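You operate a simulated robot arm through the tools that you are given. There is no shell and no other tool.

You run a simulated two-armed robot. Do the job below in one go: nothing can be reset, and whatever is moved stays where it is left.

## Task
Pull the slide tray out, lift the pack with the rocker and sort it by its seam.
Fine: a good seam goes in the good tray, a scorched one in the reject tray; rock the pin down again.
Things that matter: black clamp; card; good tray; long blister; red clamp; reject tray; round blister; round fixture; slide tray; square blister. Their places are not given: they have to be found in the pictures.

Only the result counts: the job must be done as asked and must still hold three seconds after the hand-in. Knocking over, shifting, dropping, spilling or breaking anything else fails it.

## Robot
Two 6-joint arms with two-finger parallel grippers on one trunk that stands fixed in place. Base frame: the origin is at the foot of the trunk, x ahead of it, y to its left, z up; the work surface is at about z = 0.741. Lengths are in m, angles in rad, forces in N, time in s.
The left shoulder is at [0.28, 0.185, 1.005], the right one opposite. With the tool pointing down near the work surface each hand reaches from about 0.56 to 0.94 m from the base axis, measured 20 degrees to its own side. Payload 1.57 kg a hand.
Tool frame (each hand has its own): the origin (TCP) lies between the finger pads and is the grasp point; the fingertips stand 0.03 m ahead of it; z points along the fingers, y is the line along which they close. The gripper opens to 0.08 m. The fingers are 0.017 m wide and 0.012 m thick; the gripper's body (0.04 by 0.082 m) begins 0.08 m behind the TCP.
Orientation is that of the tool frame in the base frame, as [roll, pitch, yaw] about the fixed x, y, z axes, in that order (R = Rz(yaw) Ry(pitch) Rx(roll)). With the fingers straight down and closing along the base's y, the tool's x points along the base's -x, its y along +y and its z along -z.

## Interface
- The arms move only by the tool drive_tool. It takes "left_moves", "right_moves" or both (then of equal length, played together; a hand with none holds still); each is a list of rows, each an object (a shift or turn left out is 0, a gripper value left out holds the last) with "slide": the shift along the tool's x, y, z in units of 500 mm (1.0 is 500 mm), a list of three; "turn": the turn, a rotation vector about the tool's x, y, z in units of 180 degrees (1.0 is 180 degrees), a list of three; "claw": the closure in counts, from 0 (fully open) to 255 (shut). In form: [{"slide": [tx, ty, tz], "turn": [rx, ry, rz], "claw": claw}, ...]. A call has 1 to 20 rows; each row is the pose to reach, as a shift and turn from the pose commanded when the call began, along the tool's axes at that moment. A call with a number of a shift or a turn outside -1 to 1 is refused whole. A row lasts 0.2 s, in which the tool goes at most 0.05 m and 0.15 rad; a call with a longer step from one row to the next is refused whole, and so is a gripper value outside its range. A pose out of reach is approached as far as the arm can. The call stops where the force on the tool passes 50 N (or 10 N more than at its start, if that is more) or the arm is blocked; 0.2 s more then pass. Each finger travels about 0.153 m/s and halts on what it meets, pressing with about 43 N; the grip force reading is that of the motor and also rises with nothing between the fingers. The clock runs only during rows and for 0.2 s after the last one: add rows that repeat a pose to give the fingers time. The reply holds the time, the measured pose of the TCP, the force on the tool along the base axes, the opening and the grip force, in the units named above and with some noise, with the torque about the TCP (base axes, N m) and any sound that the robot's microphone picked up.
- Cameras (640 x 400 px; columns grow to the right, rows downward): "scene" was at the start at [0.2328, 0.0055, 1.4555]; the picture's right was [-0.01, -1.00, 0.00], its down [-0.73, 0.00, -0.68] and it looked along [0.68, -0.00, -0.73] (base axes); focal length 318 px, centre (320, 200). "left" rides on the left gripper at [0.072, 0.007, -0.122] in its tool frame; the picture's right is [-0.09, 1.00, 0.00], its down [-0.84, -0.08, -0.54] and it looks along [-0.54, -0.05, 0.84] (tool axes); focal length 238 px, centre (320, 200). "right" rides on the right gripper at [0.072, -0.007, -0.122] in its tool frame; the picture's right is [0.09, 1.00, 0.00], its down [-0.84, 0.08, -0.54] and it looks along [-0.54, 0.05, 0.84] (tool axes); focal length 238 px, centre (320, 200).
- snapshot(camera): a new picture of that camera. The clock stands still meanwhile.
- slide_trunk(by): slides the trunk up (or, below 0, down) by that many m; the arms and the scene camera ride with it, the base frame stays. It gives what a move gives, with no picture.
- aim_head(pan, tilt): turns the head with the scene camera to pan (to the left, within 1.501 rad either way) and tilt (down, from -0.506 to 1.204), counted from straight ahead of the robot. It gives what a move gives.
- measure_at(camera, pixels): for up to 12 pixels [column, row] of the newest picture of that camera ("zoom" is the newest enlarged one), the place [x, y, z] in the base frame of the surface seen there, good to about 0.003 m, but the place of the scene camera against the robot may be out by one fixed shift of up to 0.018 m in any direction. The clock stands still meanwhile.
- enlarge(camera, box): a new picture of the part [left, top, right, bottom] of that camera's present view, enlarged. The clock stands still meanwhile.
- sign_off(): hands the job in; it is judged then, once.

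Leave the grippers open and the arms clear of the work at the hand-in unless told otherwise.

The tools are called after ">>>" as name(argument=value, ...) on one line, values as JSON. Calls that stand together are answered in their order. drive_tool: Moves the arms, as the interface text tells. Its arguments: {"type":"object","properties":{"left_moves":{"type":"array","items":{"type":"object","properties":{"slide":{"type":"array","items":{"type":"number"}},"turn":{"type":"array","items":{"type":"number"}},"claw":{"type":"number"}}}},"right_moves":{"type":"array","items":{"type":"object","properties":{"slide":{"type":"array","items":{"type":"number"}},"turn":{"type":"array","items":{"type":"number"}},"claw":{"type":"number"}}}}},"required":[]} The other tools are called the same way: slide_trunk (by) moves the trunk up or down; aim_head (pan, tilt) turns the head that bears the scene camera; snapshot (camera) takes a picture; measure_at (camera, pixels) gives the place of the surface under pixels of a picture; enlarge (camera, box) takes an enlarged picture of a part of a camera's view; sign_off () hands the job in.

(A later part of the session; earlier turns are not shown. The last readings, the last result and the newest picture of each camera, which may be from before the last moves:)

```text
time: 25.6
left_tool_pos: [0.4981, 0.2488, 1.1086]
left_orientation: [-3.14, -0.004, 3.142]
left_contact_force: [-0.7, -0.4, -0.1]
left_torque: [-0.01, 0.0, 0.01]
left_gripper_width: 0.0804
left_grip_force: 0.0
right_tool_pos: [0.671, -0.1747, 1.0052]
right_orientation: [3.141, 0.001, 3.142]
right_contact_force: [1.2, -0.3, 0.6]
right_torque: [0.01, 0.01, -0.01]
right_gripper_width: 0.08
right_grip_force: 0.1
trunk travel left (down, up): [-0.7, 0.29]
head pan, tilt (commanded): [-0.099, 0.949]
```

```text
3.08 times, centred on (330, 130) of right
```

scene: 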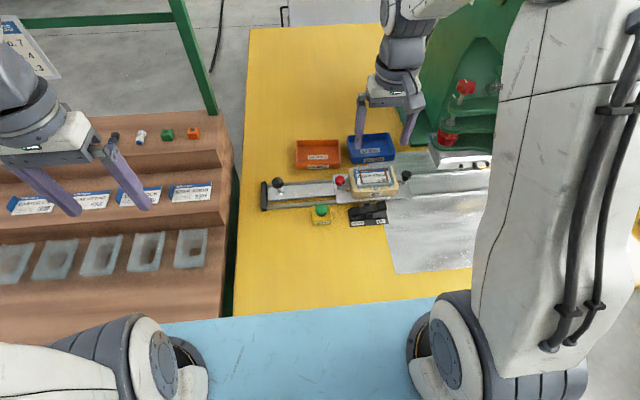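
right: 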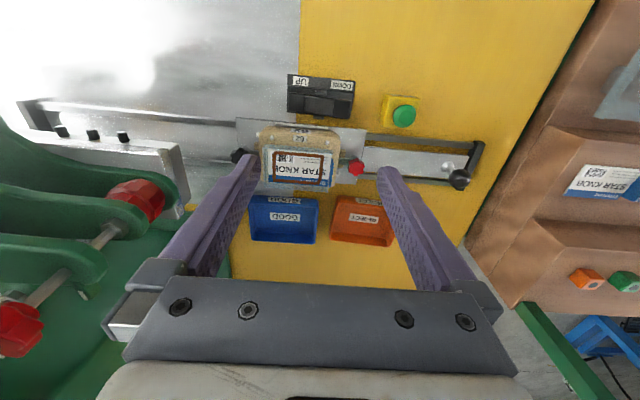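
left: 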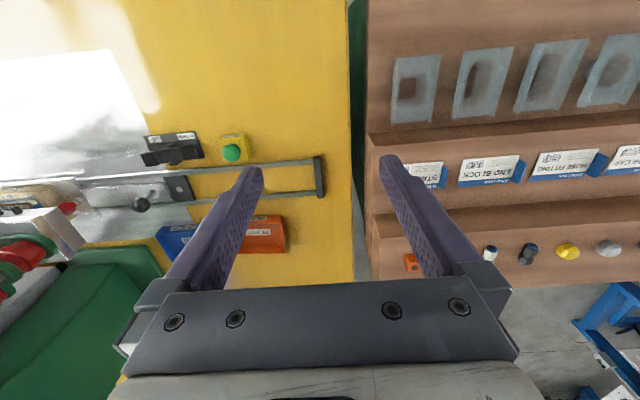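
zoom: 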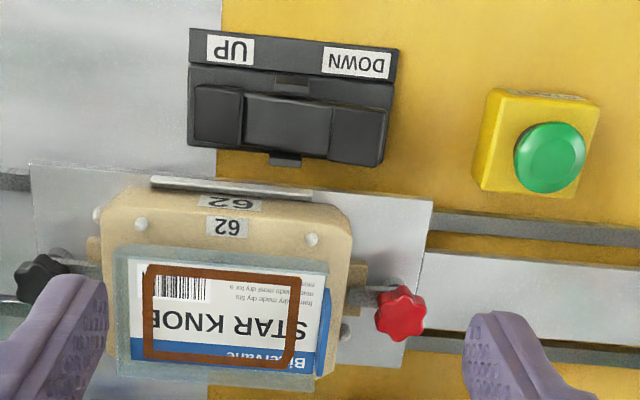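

The pack stands raised on the pin, the seam is brown on all four sides: scorched, so it goes into the REJECT tray. I measure the raised pack's edges and the fixture's top in the zoom.

>>> measure_at(camera="zoom", pixels=[[125, 252], [322, 268], [128, 360], [310, 370], [220, 300], [118, 320], [140, 225], [310, 238], [230, 370], [230, 262], [345, 300], [200, 388]])

>>> enlarge(camera="right", box=[245, 115, 375, 195])

>>> enlarge(camera="scene", box=[340, 150, 420, 210])

```text
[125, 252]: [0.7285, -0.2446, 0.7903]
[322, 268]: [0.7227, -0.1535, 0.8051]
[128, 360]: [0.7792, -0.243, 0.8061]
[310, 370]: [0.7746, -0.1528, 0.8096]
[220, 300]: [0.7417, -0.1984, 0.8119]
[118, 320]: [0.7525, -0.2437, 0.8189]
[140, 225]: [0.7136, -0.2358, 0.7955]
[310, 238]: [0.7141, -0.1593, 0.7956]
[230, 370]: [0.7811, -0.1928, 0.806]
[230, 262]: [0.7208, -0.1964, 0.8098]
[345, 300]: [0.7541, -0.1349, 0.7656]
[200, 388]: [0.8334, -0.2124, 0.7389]
```

```text
4.92 times, centred on (310, 155) of right
```

zoom: 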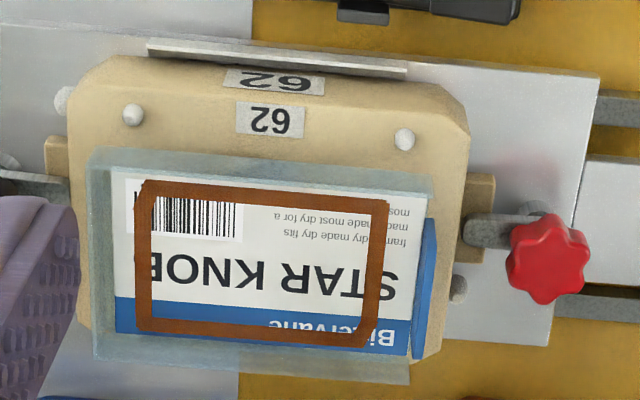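

```text
6.67 times, centred on (380, 180) of scene
```

zoom: 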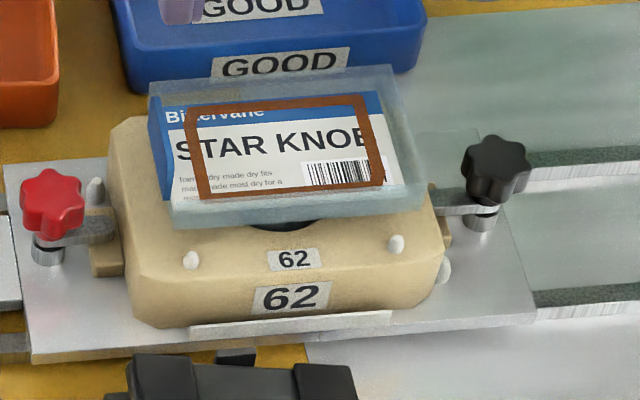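

The pack's top is at z ≈ 0.81 and it's about 0.063 (x) by 0.096 m (y). I'll grip it across x. Now I need the fixture top, flange side and the REJECT tray's inside measures.

>>> enlarge(camera="right", box=[240, 175, 420, 265])

>>> measure_at(camera="right", pixels=[[295, 128], [310, 140], [300, 145], [316, 143], [335, 152], [333, 160], [270, 188], [295, 190], [283, 137], [330, 135], [275, 133], [328, 140]])

```text
3.56 times, centred on (330, 220) of right
```

zoom: 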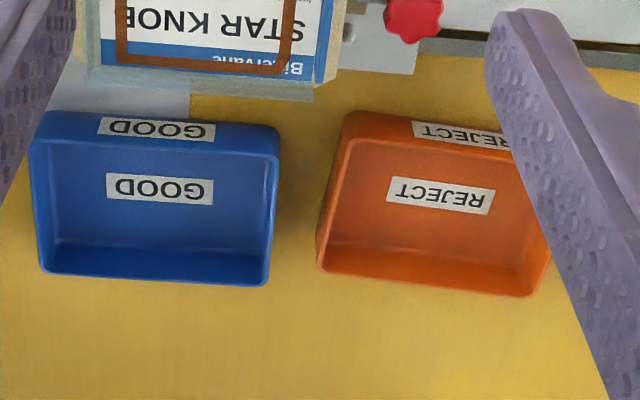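

```text
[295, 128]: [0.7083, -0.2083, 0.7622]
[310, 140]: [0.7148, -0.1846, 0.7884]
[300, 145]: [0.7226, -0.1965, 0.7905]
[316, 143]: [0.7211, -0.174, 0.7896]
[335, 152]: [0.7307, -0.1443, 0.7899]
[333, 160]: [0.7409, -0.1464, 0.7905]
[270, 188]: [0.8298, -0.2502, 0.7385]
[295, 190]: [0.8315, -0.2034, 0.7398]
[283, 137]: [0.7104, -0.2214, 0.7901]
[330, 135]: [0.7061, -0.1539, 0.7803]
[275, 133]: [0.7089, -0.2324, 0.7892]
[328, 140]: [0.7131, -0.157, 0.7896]
```

Fixture top is z ≈ 0.790. Next I measure the rim and floor of the REJECT tray in the zoom: rim corners (345,135), (345,115), (322,270), (540,295), floor points.

>>> measure_at(camera="zoom", pixels=[[350, 140], [322, 268], [530, 293], [345, 118], [440, 195], [350, 200], [420, 235], [500, 245], [420, 148], [430, 280], [335, 200], [420, 270]])

>>> snapshot(camera="scene")

```text
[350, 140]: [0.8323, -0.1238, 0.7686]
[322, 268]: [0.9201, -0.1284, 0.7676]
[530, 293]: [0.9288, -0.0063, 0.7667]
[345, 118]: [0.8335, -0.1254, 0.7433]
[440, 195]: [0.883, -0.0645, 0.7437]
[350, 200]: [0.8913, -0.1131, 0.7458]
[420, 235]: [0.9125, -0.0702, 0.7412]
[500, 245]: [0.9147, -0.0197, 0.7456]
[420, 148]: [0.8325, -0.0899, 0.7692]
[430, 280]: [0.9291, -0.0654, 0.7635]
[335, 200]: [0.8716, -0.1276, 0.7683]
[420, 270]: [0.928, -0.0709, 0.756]
```

```text
taken
```

scene: 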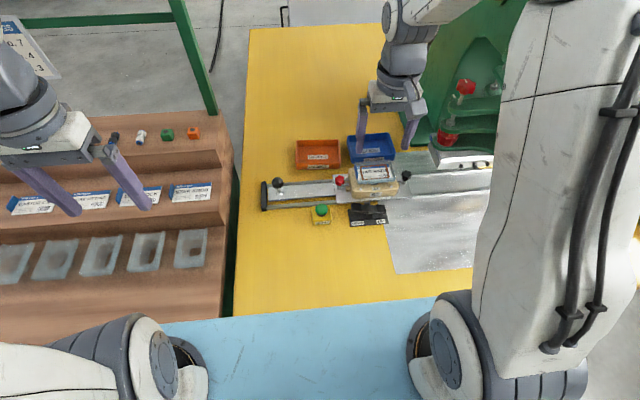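

REJECT tray: outside x 0.831–0.930, y -0.129–-0.004, rim z 0.768, floor z 0.744, so its centre is about (0.880, -0.066). The pack is roughly 0.068 m in x, centred near (0.752, -0.197). I turn the right hand 90° (camera to the +y side, away from the press) and hover above the pack at z ≈ 0.92.

>>> drive_tool(right_moves=[{"slide": [-0.014, -0.004, 0.0], "turn": [0, 0, 0.045], "claw": 0}, {"slide": [-0.028, -0.008, 0.0], "turn": [0, 0, 0.09]}, {"slide": [-0.042, -0.012, 0.0], "turn": [0, 0, 0.135]}, {"slide": [-0.056, -0.016, 0.0], "turn": [0, 0, 0.18]}, {"slide": [-0.07, -0.02, 0.02], "turn": [0, 0, 0.225]}, {"slide": [-0.084, -0.024, 0.04], "turn": [0, 0, 0.27]}, {"slide": [-0.1, -0.028, 0.06], "turn": [0, 0, 0.315]}, {"slide": [-0.115, -0.032, 0.08], "turn": [0, 0, 0.36]}, {"slide": [-0.13, -0.036, 0.1], "turn": [0, 0, 0.405]}, {"slide": [-0.145, -0.04, 0.12], "turn": [0, 0, 0.45]}, {"slide": [-0.16, -0.044, 0.14], "turn": [0, 0, 0.5]}, {"slide": [-0.16, -0.044, 0.16], "turn": [0, 0, 0.5]}, {"slide": [-0.16, -0.044, 0.16], "turn": [0, 0, 0.5]}])

>>> snapshot(camera="right")

>>> enlarge(camera="scene", box=[300, 90, 460, 210])

```text
refused: row 11 steps farther than a row can; nothing moved
```

```text
taken
```

right: 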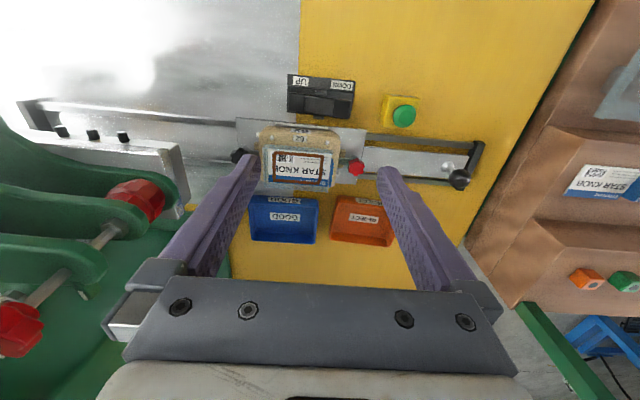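

```text
3.33 times, centred on (380, 150) of scene
```

zoom: 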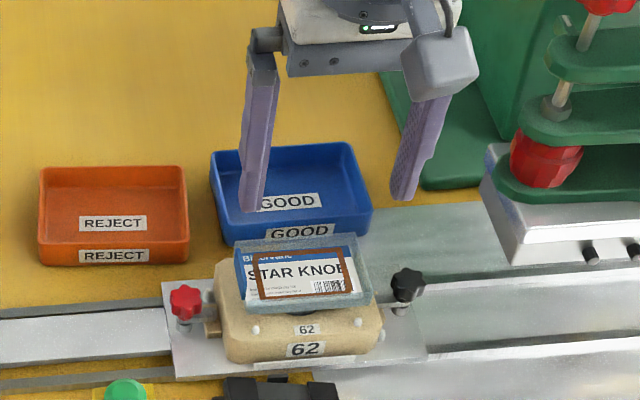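

The call was refused because the last turn step (0.05) exceeded the row limit. I repeat it with even turn steps of 0.0455.

>>> drive_tool(right_moves=[{"slide": [-0.014, -0.004, 0.0], "turn": [0, 0, 0.0455], "claw": 0}, {"slide": [-0.028, -0.008, 0.0], "turn": [0, 0, 0.091]}, {"slide": [-0.042, -0.012, 0.0], "turn": [0, 0, 0.1365]}, {"slide": [-0.056, -0.016, 0.0], "turn": [0, 0, 0.182]}, {"slide": [-0.07, -0.02, 0.02], "turn": [0, 0, 0.2275]}, {"slide": [-0.084, -0.024, 0.04], "turn": [0, 0, 0.273]}, {"slide": [-0.1, -0.028, 0.06], "turn": [0, 0, 0.3185]}, {"slide": [-0.115, -0.032, 0.08], "turn": [0, 0, 0.364]}, {"slide": [-0.13, -0.036, 0.1], "turn": [0, 0, 0.4095]}, {"slide": [-0.145, -0.04, 0.12], "turn": [0, 0, 0.455]}, {"slide": [-0.16, -0.044, 0.14], "turn": [0, 0, 0.5]}, {"slide": [-0.16, -0.044, 0.16], "turn": [0, 0, 0.5]}, {"slide": [-0.16, -0.044, 0.16], "turn": [0, 0, 0.5]}])

>>> snapshot(camera="right")

>>> enlarge(camera="scene", box=[300, 90, 460, 210])

```text
time: 28.4
left_tool_pos: [0.4992, 0.2487, 1.1081]
left_orientation: [-3.141, -0.003, 3.141]
left_contact_force: [0.7, -0.1, -0.2]
left_torque: [-0.03, -0.01, -0.03]
left_gripper_width: 0.0799
left_grip_force: 0.0
right_tool_pos: [0.7477, -0.1988, 0.9254]
right_orientation: [3.14, -0.001, 1.568]
right_contact_force: [0.1, -0.3, -0.1]
right_torque: [0.01, 0.03, 0.01]
right_gripper_width: 0.0799
right_grip_force: 0.0
trunk travel left (down, up): [-0.7, 0.29]
head pan, tilt (commanded): [-0.099, 0.949]
```

```text
taken
```

right: 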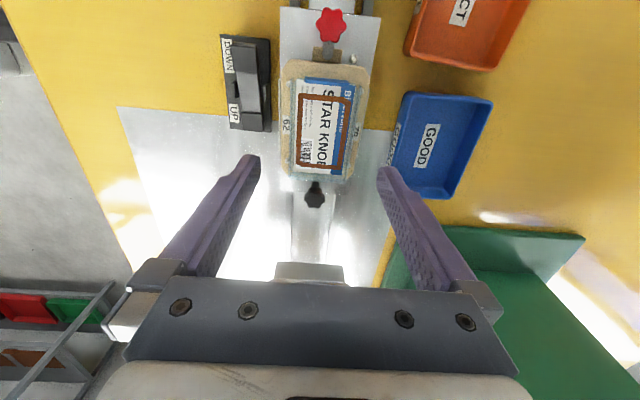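

```text
3.33 times, centred on (380, 150) of scene
```

zoom: 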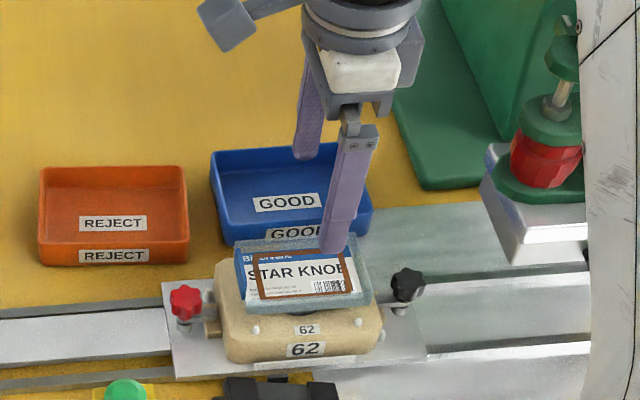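

Now the view looks along the pack from its +y side. I enlarge and measure the pack's edges.

>>> enlarge(camera="right", box=[270, 40, 390, 220])

```text
2.22 times, centred on (330, 130) of right
```

zoom: 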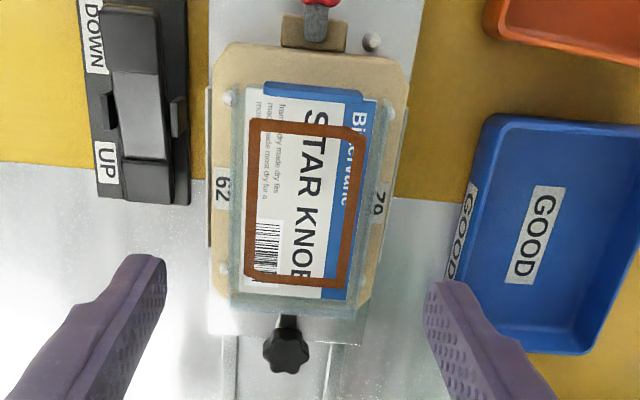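

The pack is about 0.060 m wide in x (0.719–0.780), centre ≈ (0.749, -0.199), flange top z ≈ 0.812. I descend with open fingers to TCP z ≈ 0.828 (tips ≈ 0.798, above the fixture top 0.790).

>>> drive_tool(right_moves=[{"slide": [0, 0.0026, 0.05], "claw": 0}, {"slide": [0, 0.0026, 0.1]}, {"slide": [0, 0.0026, 0.14]}, {"slide": [0, 0.0026, 0.17]}, {"slide": [0, 0.0026, 0.185]}, {"slide": [0, 0.0026, 0.195]}, {"slide": [0, 0.0026, 0.195]}])

>>> snapshot(camera="right")

>>> enlarge(camera="scene", box=[330, 120, 430, 210])

```text
time: 30.0
left_tool_pos: [0.499, 0.2486, 1.1074]
left_orientation: [-3.141, -0.002, -3.141]
left_contact_force: [-0.3, 0.5, 0.7]
left_torque: [0.0, 0.01, 0.03]
left_gripper_width: 0.0801
left_grip_force: 0.0
right_tool_pos: [0.7499, -0.1981, 0.827]
right_orientation: [3.138, 0.0, 1.573]
right_contact_force: [0.3, -0.4, 1.0]
right_torque: [-0.02, -0.03, -0.01]
right_gripper_width: 0.0801
right_grip_force: 0.1
trunk travel left (down, up): [-0.7, 0.29]
head pan, tilt (commanded): [-0.099, 0.949]
```

```text
taken
```

right: 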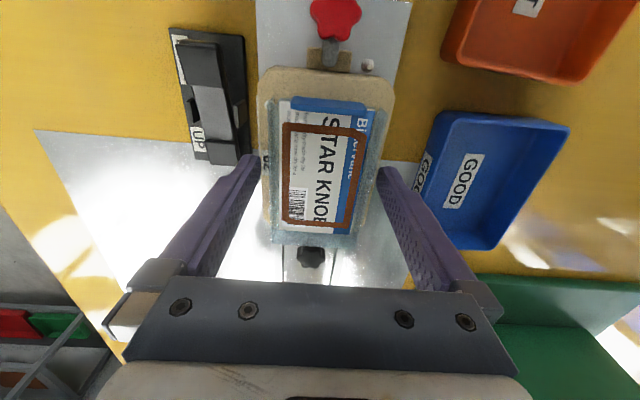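

```text
4.44 times, centred on (380, 165) of scene
```

zoom: 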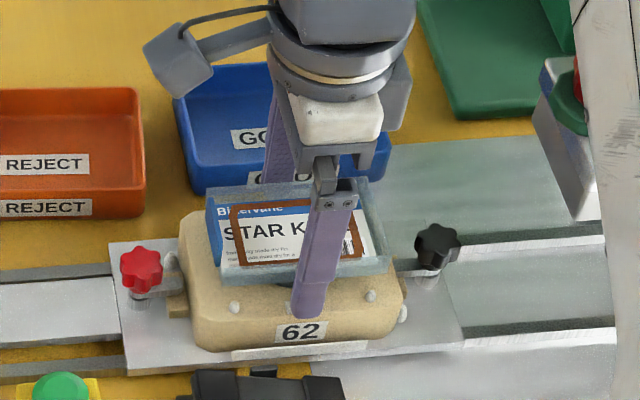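

I zoom in on the fingers and the flange to check the depth before closing.

>>> enlarge(camera="right", box=[230, 60, 410, 270])

>>> enlarge(camera="scene", box=[360, 155, 420, 200])

```text
1.90 times, centred on (320, 165) of right
```

zoom: 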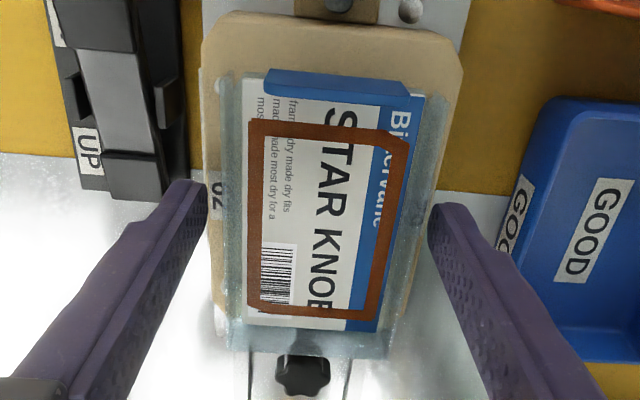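

```text
8.89 times, centred on (390, 178) of scene
```

zoom: 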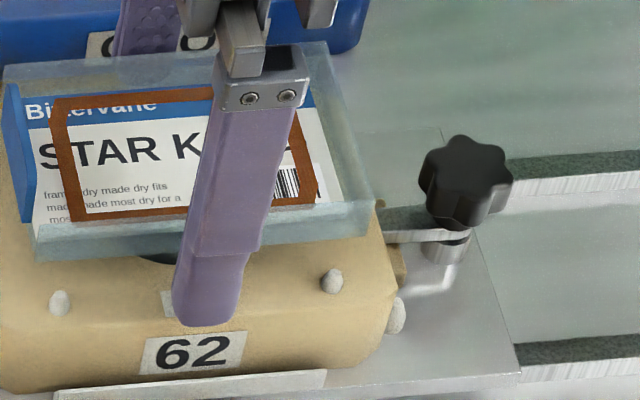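

The flange lip (≈ 9 mm thick) lies between the finger pads, tips just above the fixture top. I close gradually and then fully.

>>> drive_tool(right_moves=[{"claw": 40}, {"claw": 50}, {"claw": 58}, {"claw": 66}, {"claw": 80}, {"claw": 255}, {"claw": 255}, {"claw": 255}])

>>> enlarge(camera="right", box=[230, 60, 410, 270])

>>> enlarge(camera="scene", box=[340, 130, 430, 200])

```text
time: 31.8
left_tool_pos: [0.4978, 0.25, 1.1076]
left_orientation: [-3.14, -0.005, -3.141]
left_contact_force: [-0.2, -0.1, -0.4]
left_torque: [-0.02, 0.02, -0.01]
left_gripper_width: 0.0801
left_grip_force: 0.1
right_tool_pos: [0.7504, -0.1985, 0.8257]
right_orientation: [3.141, -0.001, 1.571]
right_contact_force: [0.2, -0.2, -0.3]
right_torque: [0.01, 0.01, 0.03]
right_gripper_width: 0.0601
right_grip_force: 43.1
trunk travel left (down, up): [-0.7, 0.29]
head pan, tilt (commanded): [-0.099, 0.949]
```

```text
1.90 times, centred on (320, 165) of right
```

zoom: 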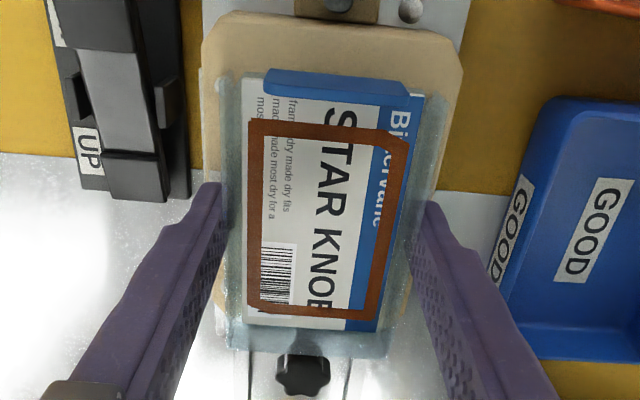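

```text
5.71 times, centred on (385, 165) of scene
```

zoom: 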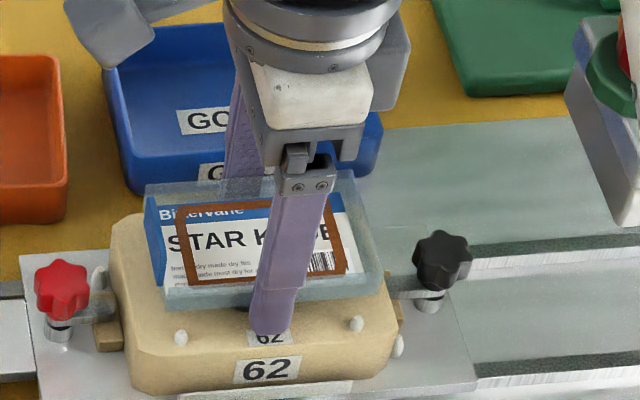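

The pack is gripped (opening 0.0601, 43 N). I lift it straight up slowly by 0.06 m and check.

>>> drive_tool(right_moves=[{"slide": [0, 0, -0.008]}, {"slide": [0, 0, -0.02]}, {"slide": [0, 0, -0.035]}, {"slide": [0, 0, -0.055]}, {"slide": [0, 0, -0.075]}, {"slide": [0, 0, -0.095]}, {"slide": [0, 0, -0.12]}, {"slide": [0, 0, -0.12]}])

>>> enlarge(camera="right", box=[200, 40, 440, 300])

>>> enlarge(camera="scene", box=[330, 90, 450, 200])

```text
time: 33.6
left_tool_pos: [0.4986, 0.2478, 1.1081]
left_orientation: [-3.141, -0.004, -3.141]
left_contact_force: [0.2, 0.7, -1.1]
left_torque: [0.03, 0.01, 0.02]
left_gripper_width: 0.0801
left_grip_force: 0.1
right_tool_pos: [0.7496, -0.197, 0.8858]
right_orientation: [3.14, 0.0, 1.569]
right_contact_force: [0.3, 0.1, -0.3]
right_torque: [0.0, 0.0, 0.01]
right_gripper_width: 0.0
right_grip_force: 21.5
trunk travel left (down, up): [-0.7, 0.29]
head pan, tilt (commanded): [-0.099, 0.949]
```

```text
1.54 times, centred on (320, 170) of right
```

zoom: 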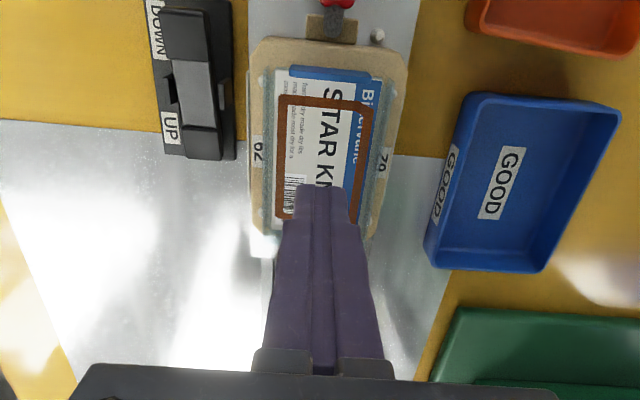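

```text
3.64 times, centred on (390, 145) of scene
```

zoom: 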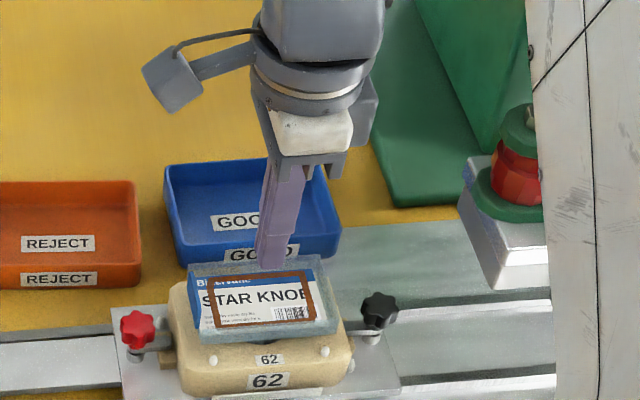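

The fingers slipped off and shut (opening 0.0); the pack is still on the pin. I raise the hand, open it and look at the pack to see whether it moved and why it slipped.

>>> drive_tool(right_moves=[{"slide": [0, 0, -0.06], "claw": 0}, {"slide": [0.04, 0, -0.12], "claw": 0}, {"slide": [0.12, 0, -0.14], "claw": 0}, {"slide": [0.2, 0, -0.14], "claw": 0}, {"slide": [0.2, 0, -0.14], "claw": 0}])

>>> enlarge(camera="right", box=[270, 90, 390, 190])

>>> enlarge(camera="scene", box=[345, 150, 420, 205])

```text
time: 34.8
left_tool_pos: [0.4987, 0.2479, 1.1069]
left_orientation: [3.141, -0.004, -3.141]
left_contact_force: [0.5, 0.3, -0.3]
left_torque: [0.01, 0.04, 0.02]
left_gripper_width: 0.0803
left_grip_force: 0.2
right_tool_pos: [0.7494, -0.0934, 0.9584]
right_orientation: [3.14, 0.0, 1.571]
right_contact_force: [-0.1, 0.0, -0.1]
right_torque: [0.01, -0.01, -0.04]
right_gripper_width: 0.0799
right_grip_force: 0.2
trunk travel left (down, up): [-0.7, 0.29]
head pan, tilt (commanded): [-0.099, 0.949]
```

```text
4.00 times, centred on (330, 140) of right
```

zoom: 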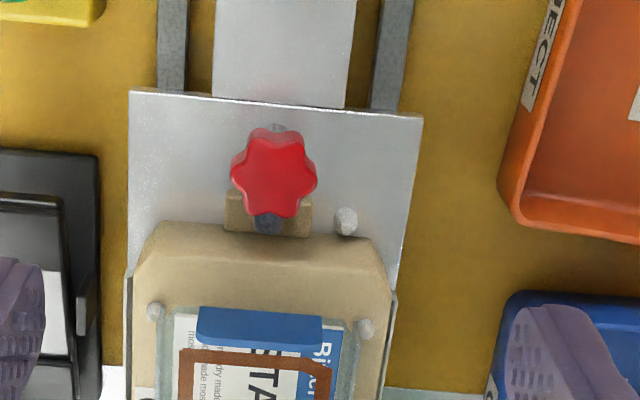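

```text
7.27 times, centred on (382, 178) of scene
```

zoom: 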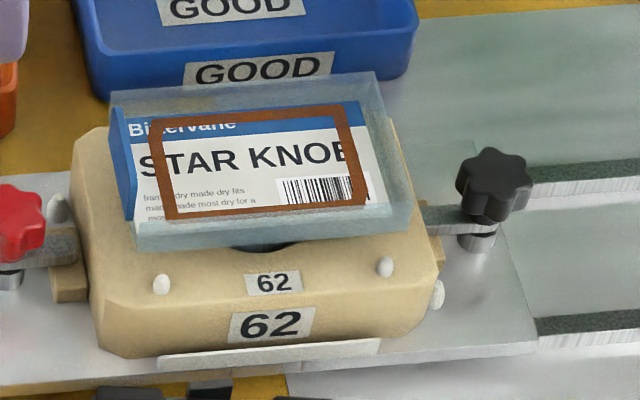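

The pack stands unmoved. I want a flatter side view of its rim and the blue tab. I tilt the right hand by 0.5 rad and move back to (0.75, 0.02, 0.90) so its camera looks along -y at about 29° down.

>>> drive_tool(right_moves=[{"slide": [0.057, 0, 0.03], "turn": [0, -0.04, 0]}, {"slide": [0.114, 0, 0.06], "turn": [0, -0.08, 0]}, {"slide": [0.171, 0, 0.09], "turn": [0, -0.12, 0]}, {"slide": [0.227, 0, 0.117], "turn": [0, -0.159, 0]}, {"slide": [0.227, 0, 0.117], "turn": [0, -0.159, 0]}])

>>> snapshot(camera="right")

>>> enlarge(camera="right", box=[260, 150, 390, 250])

```text
time: 36.0
left_tool_pos: [0.4993, 0.2503, 1.1075]
left_orientation: [3.141, -0.003, 3.141]
left_contact_force: [-0.5, 0.0, 0.7]
left_torque: [-0.04, -0.02, 0.01]
left_gripper_width: 0.0803
left_grip_force: 0.1
right_tool_pos: [0.7494, 0.017, 0.9001]
right_orientation: [3.139, 0.501, 1.569]
right_contact_force: [-0.1, -0.6, -1.1]
right_torque: [-0.01, 0.0, 0.0]
right_gripper_width: 0.0799
right_grip_force: 0.0
trunk travel left (down, up): [-0.7, 0.29]
head pan, tilt (commanded): [-0.099, 0.949]
```

```text
taken
```

right: 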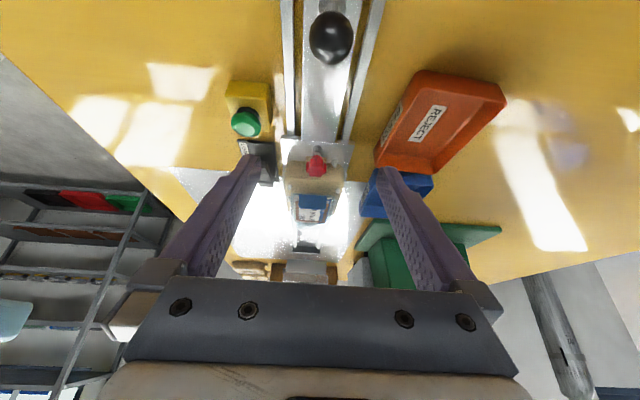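

```text
4.00 times, centred on (325, 200) of right
```

zoom: 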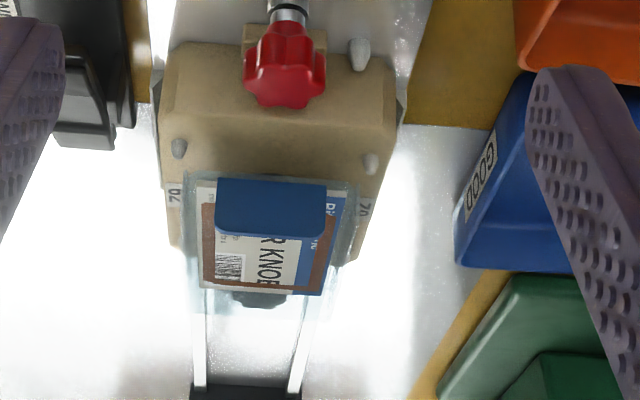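

The blue piece is an upright tab at the card's +y end — a handle to grip. I measure it and the rim in this zoom: tab corners (222,182), (322,182), (222,228), (322,228), rim (350,180), (190,185).

>>> measure_at(camera="zoom", pixels=[[224, 184], [320, 184], [224, 228], [320, 228], [270, 236], [270, 205], [345, 178], [195, 182], [270, 165], [275, 262], [340, 255], [270, 182]])

>>> enlarge(camera="right", box=[290, 180, 360, 230])

```text
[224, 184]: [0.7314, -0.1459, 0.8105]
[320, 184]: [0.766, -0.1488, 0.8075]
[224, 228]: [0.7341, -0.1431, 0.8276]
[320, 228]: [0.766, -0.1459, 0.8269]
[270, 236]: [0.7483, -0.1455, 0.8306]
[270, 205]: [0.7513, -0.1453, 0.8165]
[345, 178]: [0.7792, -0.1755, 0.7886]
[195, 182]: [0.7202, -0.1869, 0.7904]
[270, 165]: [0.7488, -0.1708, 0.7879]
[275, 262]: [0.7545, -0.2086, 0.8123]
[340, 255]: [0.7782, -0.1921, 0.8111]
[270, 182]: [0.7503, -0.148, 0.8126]
```

```text
8.00 times, centred on (325, 205) of right
```

zoom: 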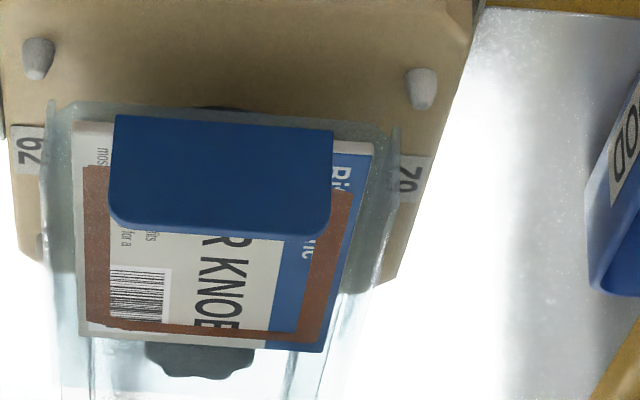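

The tab is 35 mm wide (x 0.732–0.766), stands at y ≈ -0.146 from z ≈ 0.811 to 0.830. I'll grip this tab with the fingers closing along y. First I undo the tilt while rising 0.06 m.

>>> drive_tool(right_moves=[{"slide": [-0.015, 0, -0.026], "turn": [0, 0.04, 0]}, {"slide": [-0.029, 0, -0.053], "turn": [0, 0.08, 0]}, {"slide": [-0.043, 0, -0.079], "turn": [0, 0.12, 0]}, {"slide": [-0.0575, 0, -0.1054], "turn": [0, 0.1595, 0]}, {"slide": [-0.0575, 0, -0.1054], "turn": [0, 0.1595, 0], "claw": 143}])

```text
time: 37.2
left_tool_pos: [0.4984, 0.2483, 1.1078]
left_orientation: [-3.141, -0.004, 3.141]
left_contact_force: [0.0, 0.0, 0.9]
left_torque: [0.01, 0.02, -0.04]
left_gripper_width: 0.0801
left_grip_force: 0.1
right_tool_pos: [0.752, 0.0159, 0.959]
right_orientation: [3.139, -0.004, 1.57]
right_contact_force: [0.5, -0.3, -0.4]
right_torque: [0.0, -0.03, 0.02]
right_gripper_width: 0.0348
right_grip_force: 0.0
trunk travel left (down, up): [-0.7, 0.29]
head pan, tilt (commanded): [-0.099, 0.949]
```

Now I turn the hand back by 90° and move over the tab at about (0.749, -0.147, 0.91).

>>> drive_tool(right_moves=[{"slide": [-0.03, 0, 0], "turn": [0, 0, -0.0455]}, {"slide": [-0.06, 0, 0], "turn": [0, 0, -0.091]}, {"slide": [-0.09, 0, 0], "turn": [0, 0, -0.1365]}, {"slide": [-0.12, 0, 0], "turn": [0, 0, -0.182]}, {"slide": [-0.15, 0, 0], "turn": [0, 0, -0.2275]}, {"slide": [-0.18, 0, 0], "turn": [0, 0, -0.273]}, {"slide": [-0.21, -0.002, 0.02], "turn": [0, 0, -0.3185]}, {"slide": [-0.24, -0.004, 0.04], "turn": [0, 0, -0.364]}, {"slide": [-0.27, -0.005, 0.06], "turn": [0, 0, -0.4095]}, {"slide": [-0.3, -0.005, 0.08], "turn": [0, 0, -0.455]}, {"slide": [-0.326, -0.005, 0.1], "turn": [0, 0, -0.5]}, {"slide": [-0.326, -0.005, 0.1], "turn": [0, 0, -0.5]}])

>>> snapshot(camera="right")

>>> enlarge(camera="scene", box=[330, 110, 430, 200])

```text
time: 39.8
left_tool_pos: [0.4993, 0.2482, 1.1071]
left_orientation: [3.14, -0.002, -3.142]
left_contact_force: [0.0, 0.8, 0.3]
left_torque: [0.0, 0.0, 0.0]
left_gripper_width: 0.0797
left_grip_force: 0.1
right_tool_pos: [0.7448, -0.1452, 0.9084]
right_orientation: [3.14, 0.002, -3.14]
right_contact_force: [0.7, 0.8, 0.1]
right_torque: [0.01, 0.01, 0.0]
right_gripper_width: 0.0351
right_grip_force: 0.0
trunk travel left (down, up): [-0.7, 0.29]
head pan, tilt (commanded): [-0.099, 0.949]
```

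```text
taken
```

right: 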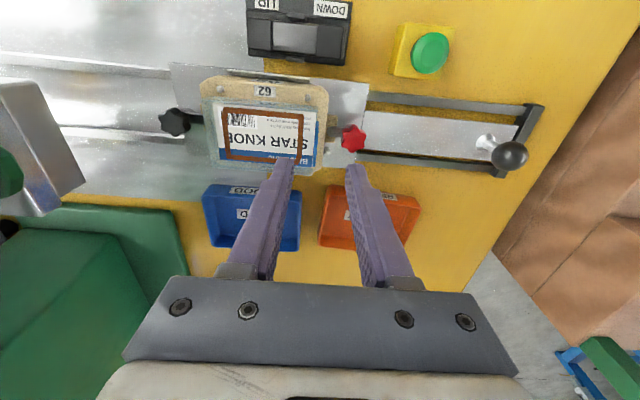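

```text
4.44 times, centred on (380, 155) of scene
```

zoom: 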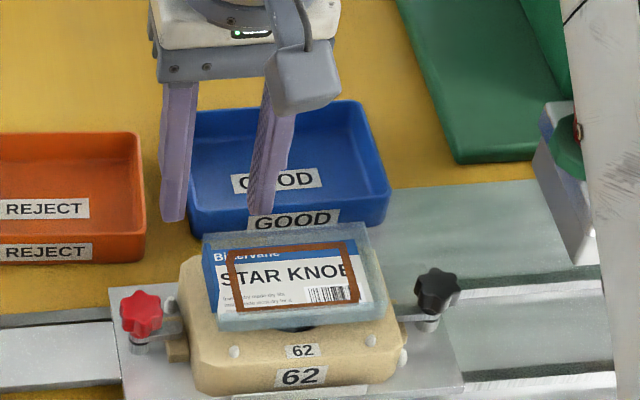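

I zoom in on the tab (around (320,140)) to get its y place and thickness from above.

>>> enlarge(camera="right", box=[280, 95, 380, 175])

```text
5.00 times, centred on (330, 135) of right
```

zoom: 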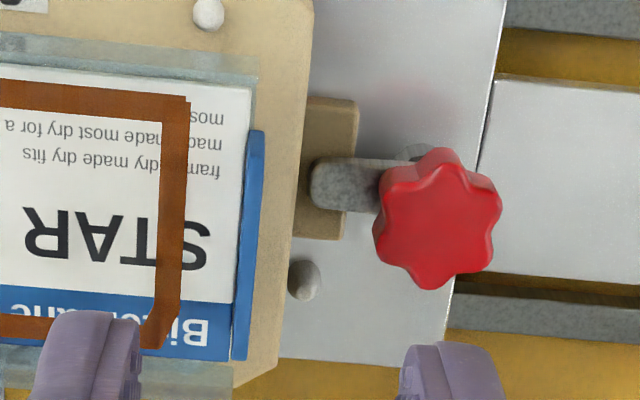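

The tab appears about 2.5 mm thick. I measure its top edge and the fingertips here for the exact y.

>>> measure_at(camera="zoom", pixels=[[255, 160], [252, 220], [246, 280], [240, 330], [250, 250], [200, 250], [435, 215], [100, 345], [450, 370], [280, 200], [240, 110], [245, 170]])

```text
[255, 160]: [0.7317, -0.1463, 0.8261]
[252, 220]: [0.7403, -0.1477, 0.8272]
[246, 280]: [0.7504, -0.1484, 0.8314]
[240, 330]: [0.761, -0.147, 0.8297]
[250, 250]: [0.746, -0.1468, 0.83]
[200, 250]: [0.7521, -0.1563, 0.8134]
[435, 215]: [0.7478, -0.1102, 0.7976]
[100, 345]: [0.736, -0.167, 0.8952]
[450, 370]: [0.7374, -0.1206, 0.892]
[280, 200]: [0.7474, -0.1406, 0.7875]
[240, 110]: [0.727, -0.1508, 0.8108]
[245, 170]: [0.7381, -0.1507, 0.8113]
```

Tab centre is (0.749, -0.147), top z 0.830, card top z 0.812. I lower to TCP z ≈ 0.846 (tips ≈ 0.816, just above the card) with the fingers 35 mm apart.

>>> drive_tool(right_moves=[{"slide": [-0.006, -0.003, 0.04]}, {"slide": [-0.006, -0.003, 0.08]}, {"slide": [-0.006, -0.003, 0.105]}, {"slide": [-0.006, -0.003, 0.12]}, {"slide": [-0.006, -0.003, 0.124]}, {"slide": [-0.006, -0.003, 0.124]}])

>>> enlarge(camera="right", box=[240, 90, 400, 230])

>>> enlarge(camera="scene", box=[340, 130, 420, 200])

```text
time: 41.2
left_tool_pos: [0.4995, 0.2501, 1.1066]
left_orientation: [3.141, -0.004, -3.141]
left_contact_force: [0.3, 0.1, -0.5]
left_torque: [-0.01, 0.0, 0.02]
left_gripper_width: 0.0799
left_grip_force: 0.0
right_tool_pos: [0.749, -0.1486, 0.8453]
right_orientation: [3.139, 0.0, -3.141]
right_contact_force: [0.4, 0.2, 1.2]
right_torque: [0.0, -0.02, 0.01]
right_gripper_width: 0.035
right_grip_force: 0.1
trunk travel left (down, up): [-0.7, 0.29]
head pan, tilt (commanded): [-0.099, 0.949]
```

```text
2.86 times, centred on (320, 160) of right
```

zoom: 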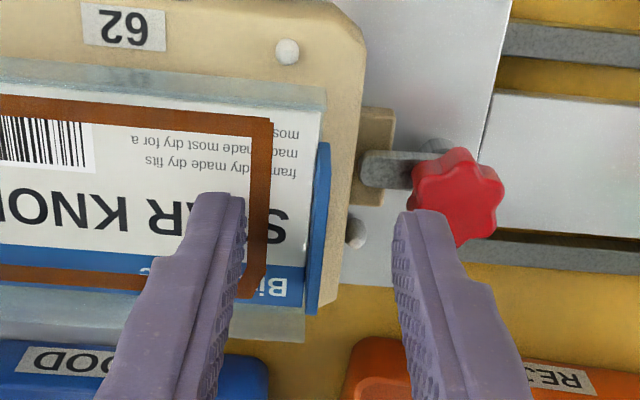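

```text
5.71 times, centred on (380, 165) of scene
```

zoom: 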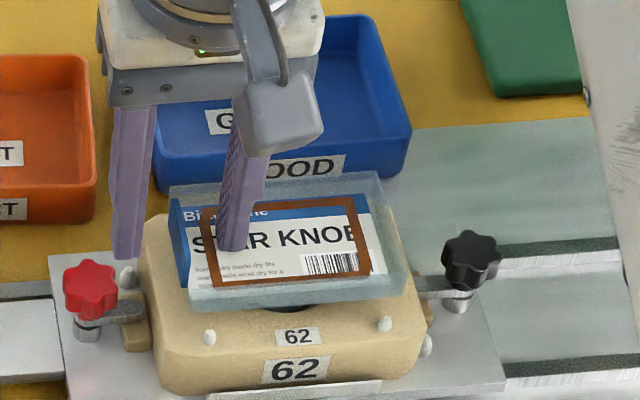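

The tab (zoom col 322) is centred between the fingers (245 and 395). I close step by step.

>>> drive_tool(right_moves=[{"claw": 180}, {"claw": 210}, {"claw": 230}, {"claw": 245}, {"claw": 255}, {"claw": 255}, {"claw": 255}])

>>> enlarge(camera="right", box=[240, 90, 400, 230])

```text
time: 42.8
left_tool_pos: [0.5003, 0.2487, 1.108]
left_orientation: [3.141, -0.004, -3.141]
left_contact_force: [-0.3, 0.1, -0.5]
left_torque: [-0.01, 0.01, -0.03]
left_gripper_width: 0.0801
left_grip_force: 0.1
right_tool_pos: [0.7497, -0.1488, 0.8462]
right_orientation: [3.14, 0.0, -3.141]
right_contact_force: [-0.4, -0.4, 0.0]
right_torque: [0.0, -0.02, 0.0]
right_gripper_width: 0.0009
right_grip_force: 22.6
trunk travel left (down, up): [-0.7, 0.29]
head pan, tilt (commanded): [-0.099, 0.949]
```

```text
2.86 times, centred on (320, 160) of right
```

zoom: 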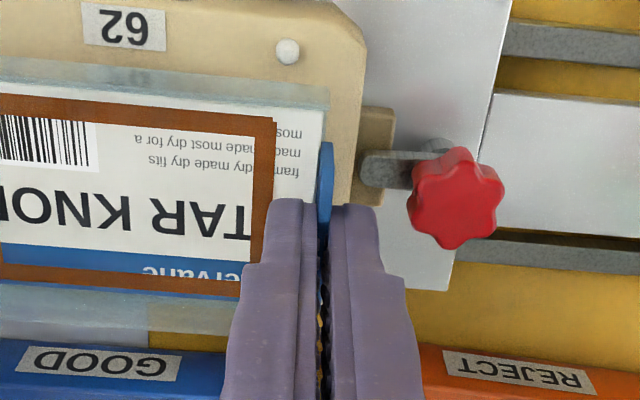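

The opening reads 0.0009 with the tab between the tips. I lift very slightly (6 mm) to see if the pack comes along.

>>> drive_tool(right_moves=[{"slide": [0, 0, -0.003]}, {"slide": [0, 0, -0.006]}, {"slide": [0, 0, -0.009]}, {"slide": [0, 0, -0.012]}])

>>> enlarge(camera="right", box=[240, 90, 400, 230])

>>> enlarge(camera="scene", box=[340, 130, 420, 200])

```text
time: 43.8
left_tool_pos: [0.4995, 0.2482, 1.1084]
left_orientation: [-3.142, -0.004, 3.14]
left_contact_force: [1.5, -0.3, 0.6]
left_torque: [-0.01, 0.0, -0.01]
left_gripper_width: 0.08
left_grip_force: 0.0
right_tool_pos: [0.7501, -0.1472, 0.8508]
right_orientation: [3.141, 0.003, 3.141]
right_contact_force: [0.0, -0.9, -1.0]
right_torque: [-0.01, 0.01, -0.02]
right_gripper_width: 0.0013
right_grip_force: 23.2
trunk travel left (down, up): [-0.7, 0.29]
head pan, tilt (commanded): [-0.099, 0.949]
```

```text
2.86 times, centred on (320, 160) of right
```

zoom: 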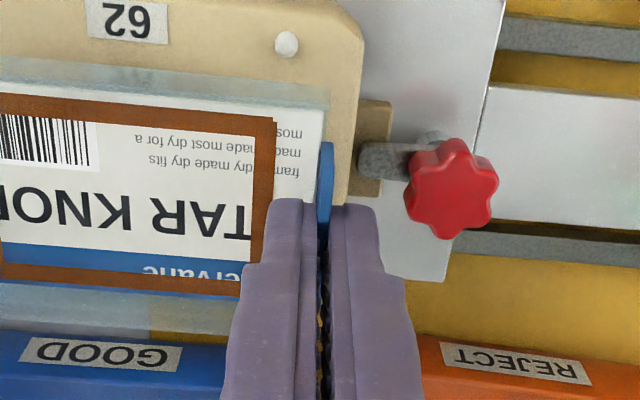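

```text
5.71 times, centred on (380, 165) of scene
```

zoom: 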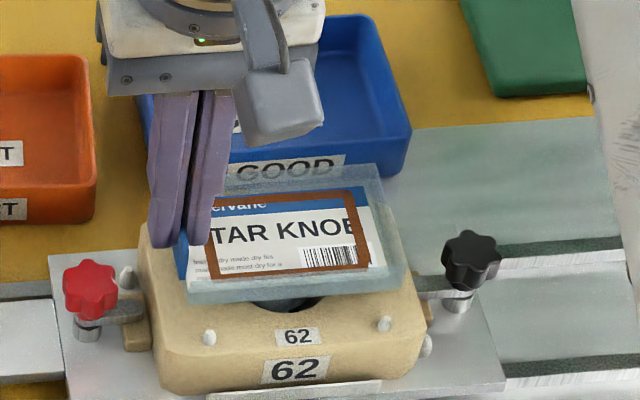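

The pack rises with the hand (card unmoved relative to the fingers, fixture and red clamp shifted). I lift slowly on by another 0.05 m and check.

>>> drive_tool(right_moves=[{"slide": [0, 0, -0.008]}, {"slide": [0, 0, -0.018]}, {"slide": [0, 0, -0.03]}, {"slide": [0, 0, -0.044]}, {"slide": [0, 0, -0.06]}, {"slide": [0, 0, -0.076]}, {"slide": [0, 0, -0.09]}, {"slide": [0, 0, -0.1]}, {"slide": [0, 0, -0.1]}])

>>> snapshot(camera="right")

>>> enlarge(camera="scene", box=[330, 110, 430, 200])

```text
time: 45.8
left_tool_pos: [0.4991, 0.2494, 1.1078]
left_orientation: [3.141, -0.004, 3.14]
left_contact_force: [1.3, -0.5, 0.2]
left_torque: [-0.01, -0.02, 0.01]
left_gripper_width: 0.08
left_grip_force: 0.0
right_tool_pos: [0.7507, -0.1476, 0.9021]
right_orientation: [3.14, 0.002, -3.142]
right_contact_force: [0.2, 0.4, -1.2]
right_torque: [0.03, -0.04, -0.02]
right_gripper_width: 0.0012
right_grip_force: 22.7
trunk travel left (down, up): [-0.7, 0.29]
head pan, tilt (commanded): [-0.099, 0.949]
```

```text
taken
```

right: 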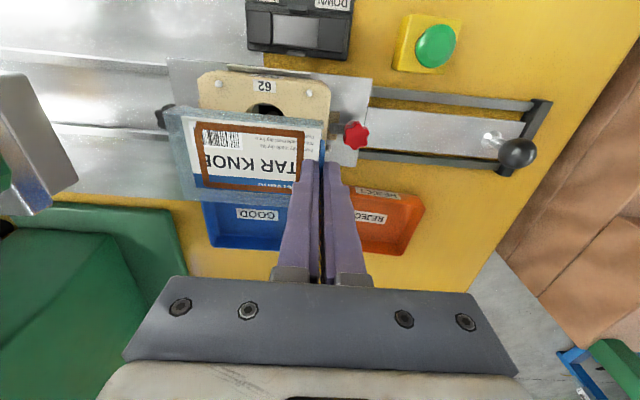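

```text
4.44 times, centred on (380, 155) of scene
```

zoom: 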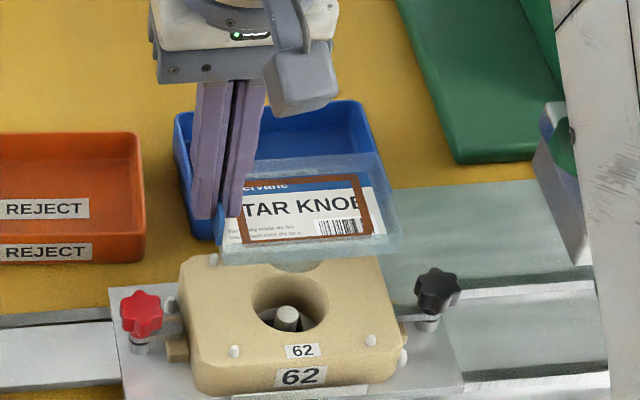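

The pack hangs level in the hand and the round hole with the pin shows beneath. A close look at the seam to be sure of its state.

>>> enlarge(camera="right", box=[170, 100, 340, 210])

>>> enlarge(camera="scene", box=[375, 140, 430, 180])

```text
3.64 times, centred on (255, 155) of right
```

zoom: 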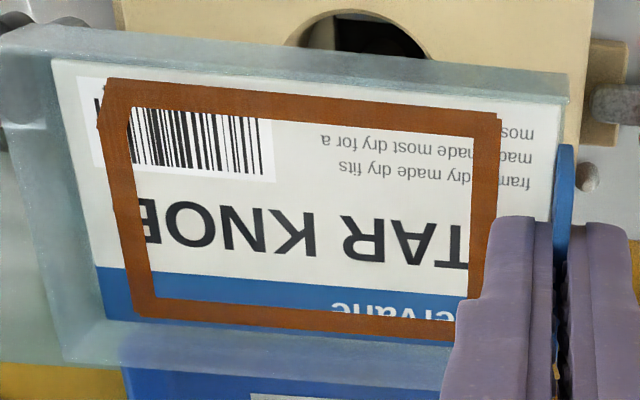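

```text
10.00 times, centred on (402, 160) of scene
```

zoom: 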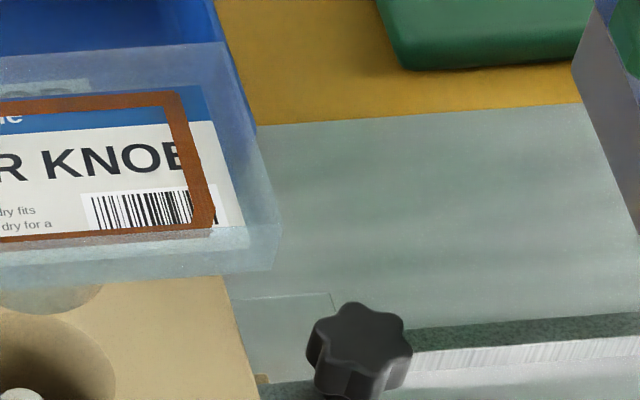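

The seam is brown and burnt all around: scorched → REJECT. To know the pack's depth I measure the pin top now visible in the fixture hole, since the pack's underside rested on it.

>>> enlarge(camera="scene", box=[350, 160, 420, 210])

>>> enlarge(camera="right", box=[225, 75, 305, 125])

```text
8.00 times, centred on (385, 185) of scene
```

zoom: 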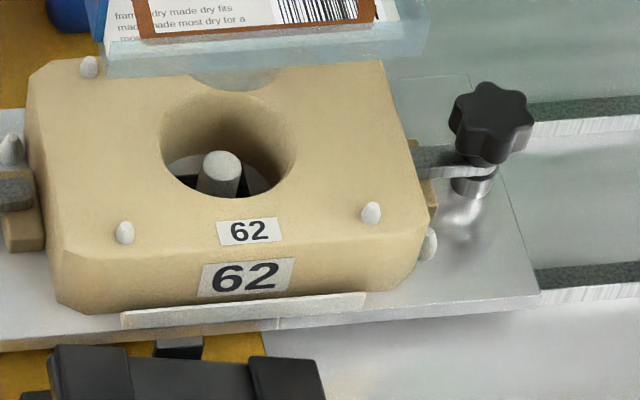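

```text
8.00 times, centred on (265, 100) of right
```

zoom: 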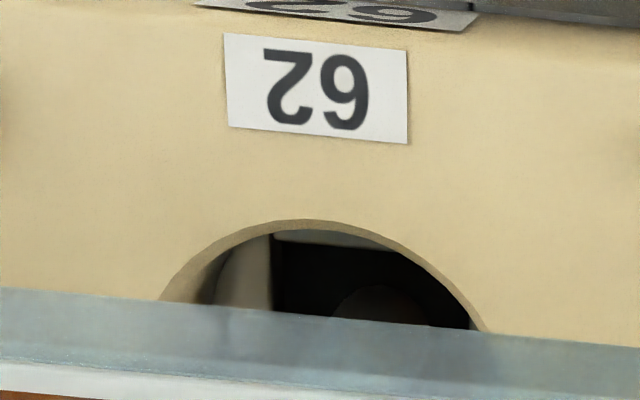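

I take the scene zoom again as the newest and measure the pin top at (223,165), fixture top (300,200), hole edge and the pack's underside.

>>> enlarge(camera="scene", box=[350, 160, 420, 210])

>>> measure_at(camera="zoom", pixels=[[222, 160], [224, 168], [219, 187], [320, 180], [100, 180], [230, 210], [350, 100], [235, 35], [325, 12], [150, 60], [235, 68], [370, 210]])

```text
8.00 times, centred on (385, 185) of scene
```

zoom: 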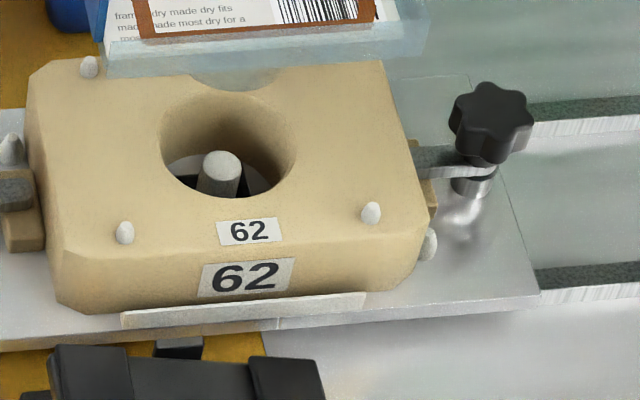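

```text
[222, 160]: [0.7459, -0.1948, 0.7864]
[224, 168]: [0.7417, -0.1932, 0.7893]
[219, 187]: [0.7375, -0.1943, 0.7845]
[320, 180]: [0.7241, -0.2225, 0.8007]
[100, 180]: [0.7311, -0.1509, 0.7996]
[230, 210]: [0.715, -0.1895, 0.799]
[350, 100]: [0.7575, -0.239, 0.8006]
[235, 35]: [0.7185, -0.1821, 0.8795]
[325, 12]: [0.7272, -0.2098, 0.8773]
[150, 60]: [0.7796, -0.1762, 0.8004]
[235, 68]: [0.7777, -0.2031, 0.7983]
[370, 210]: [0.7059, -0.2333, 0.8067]
```

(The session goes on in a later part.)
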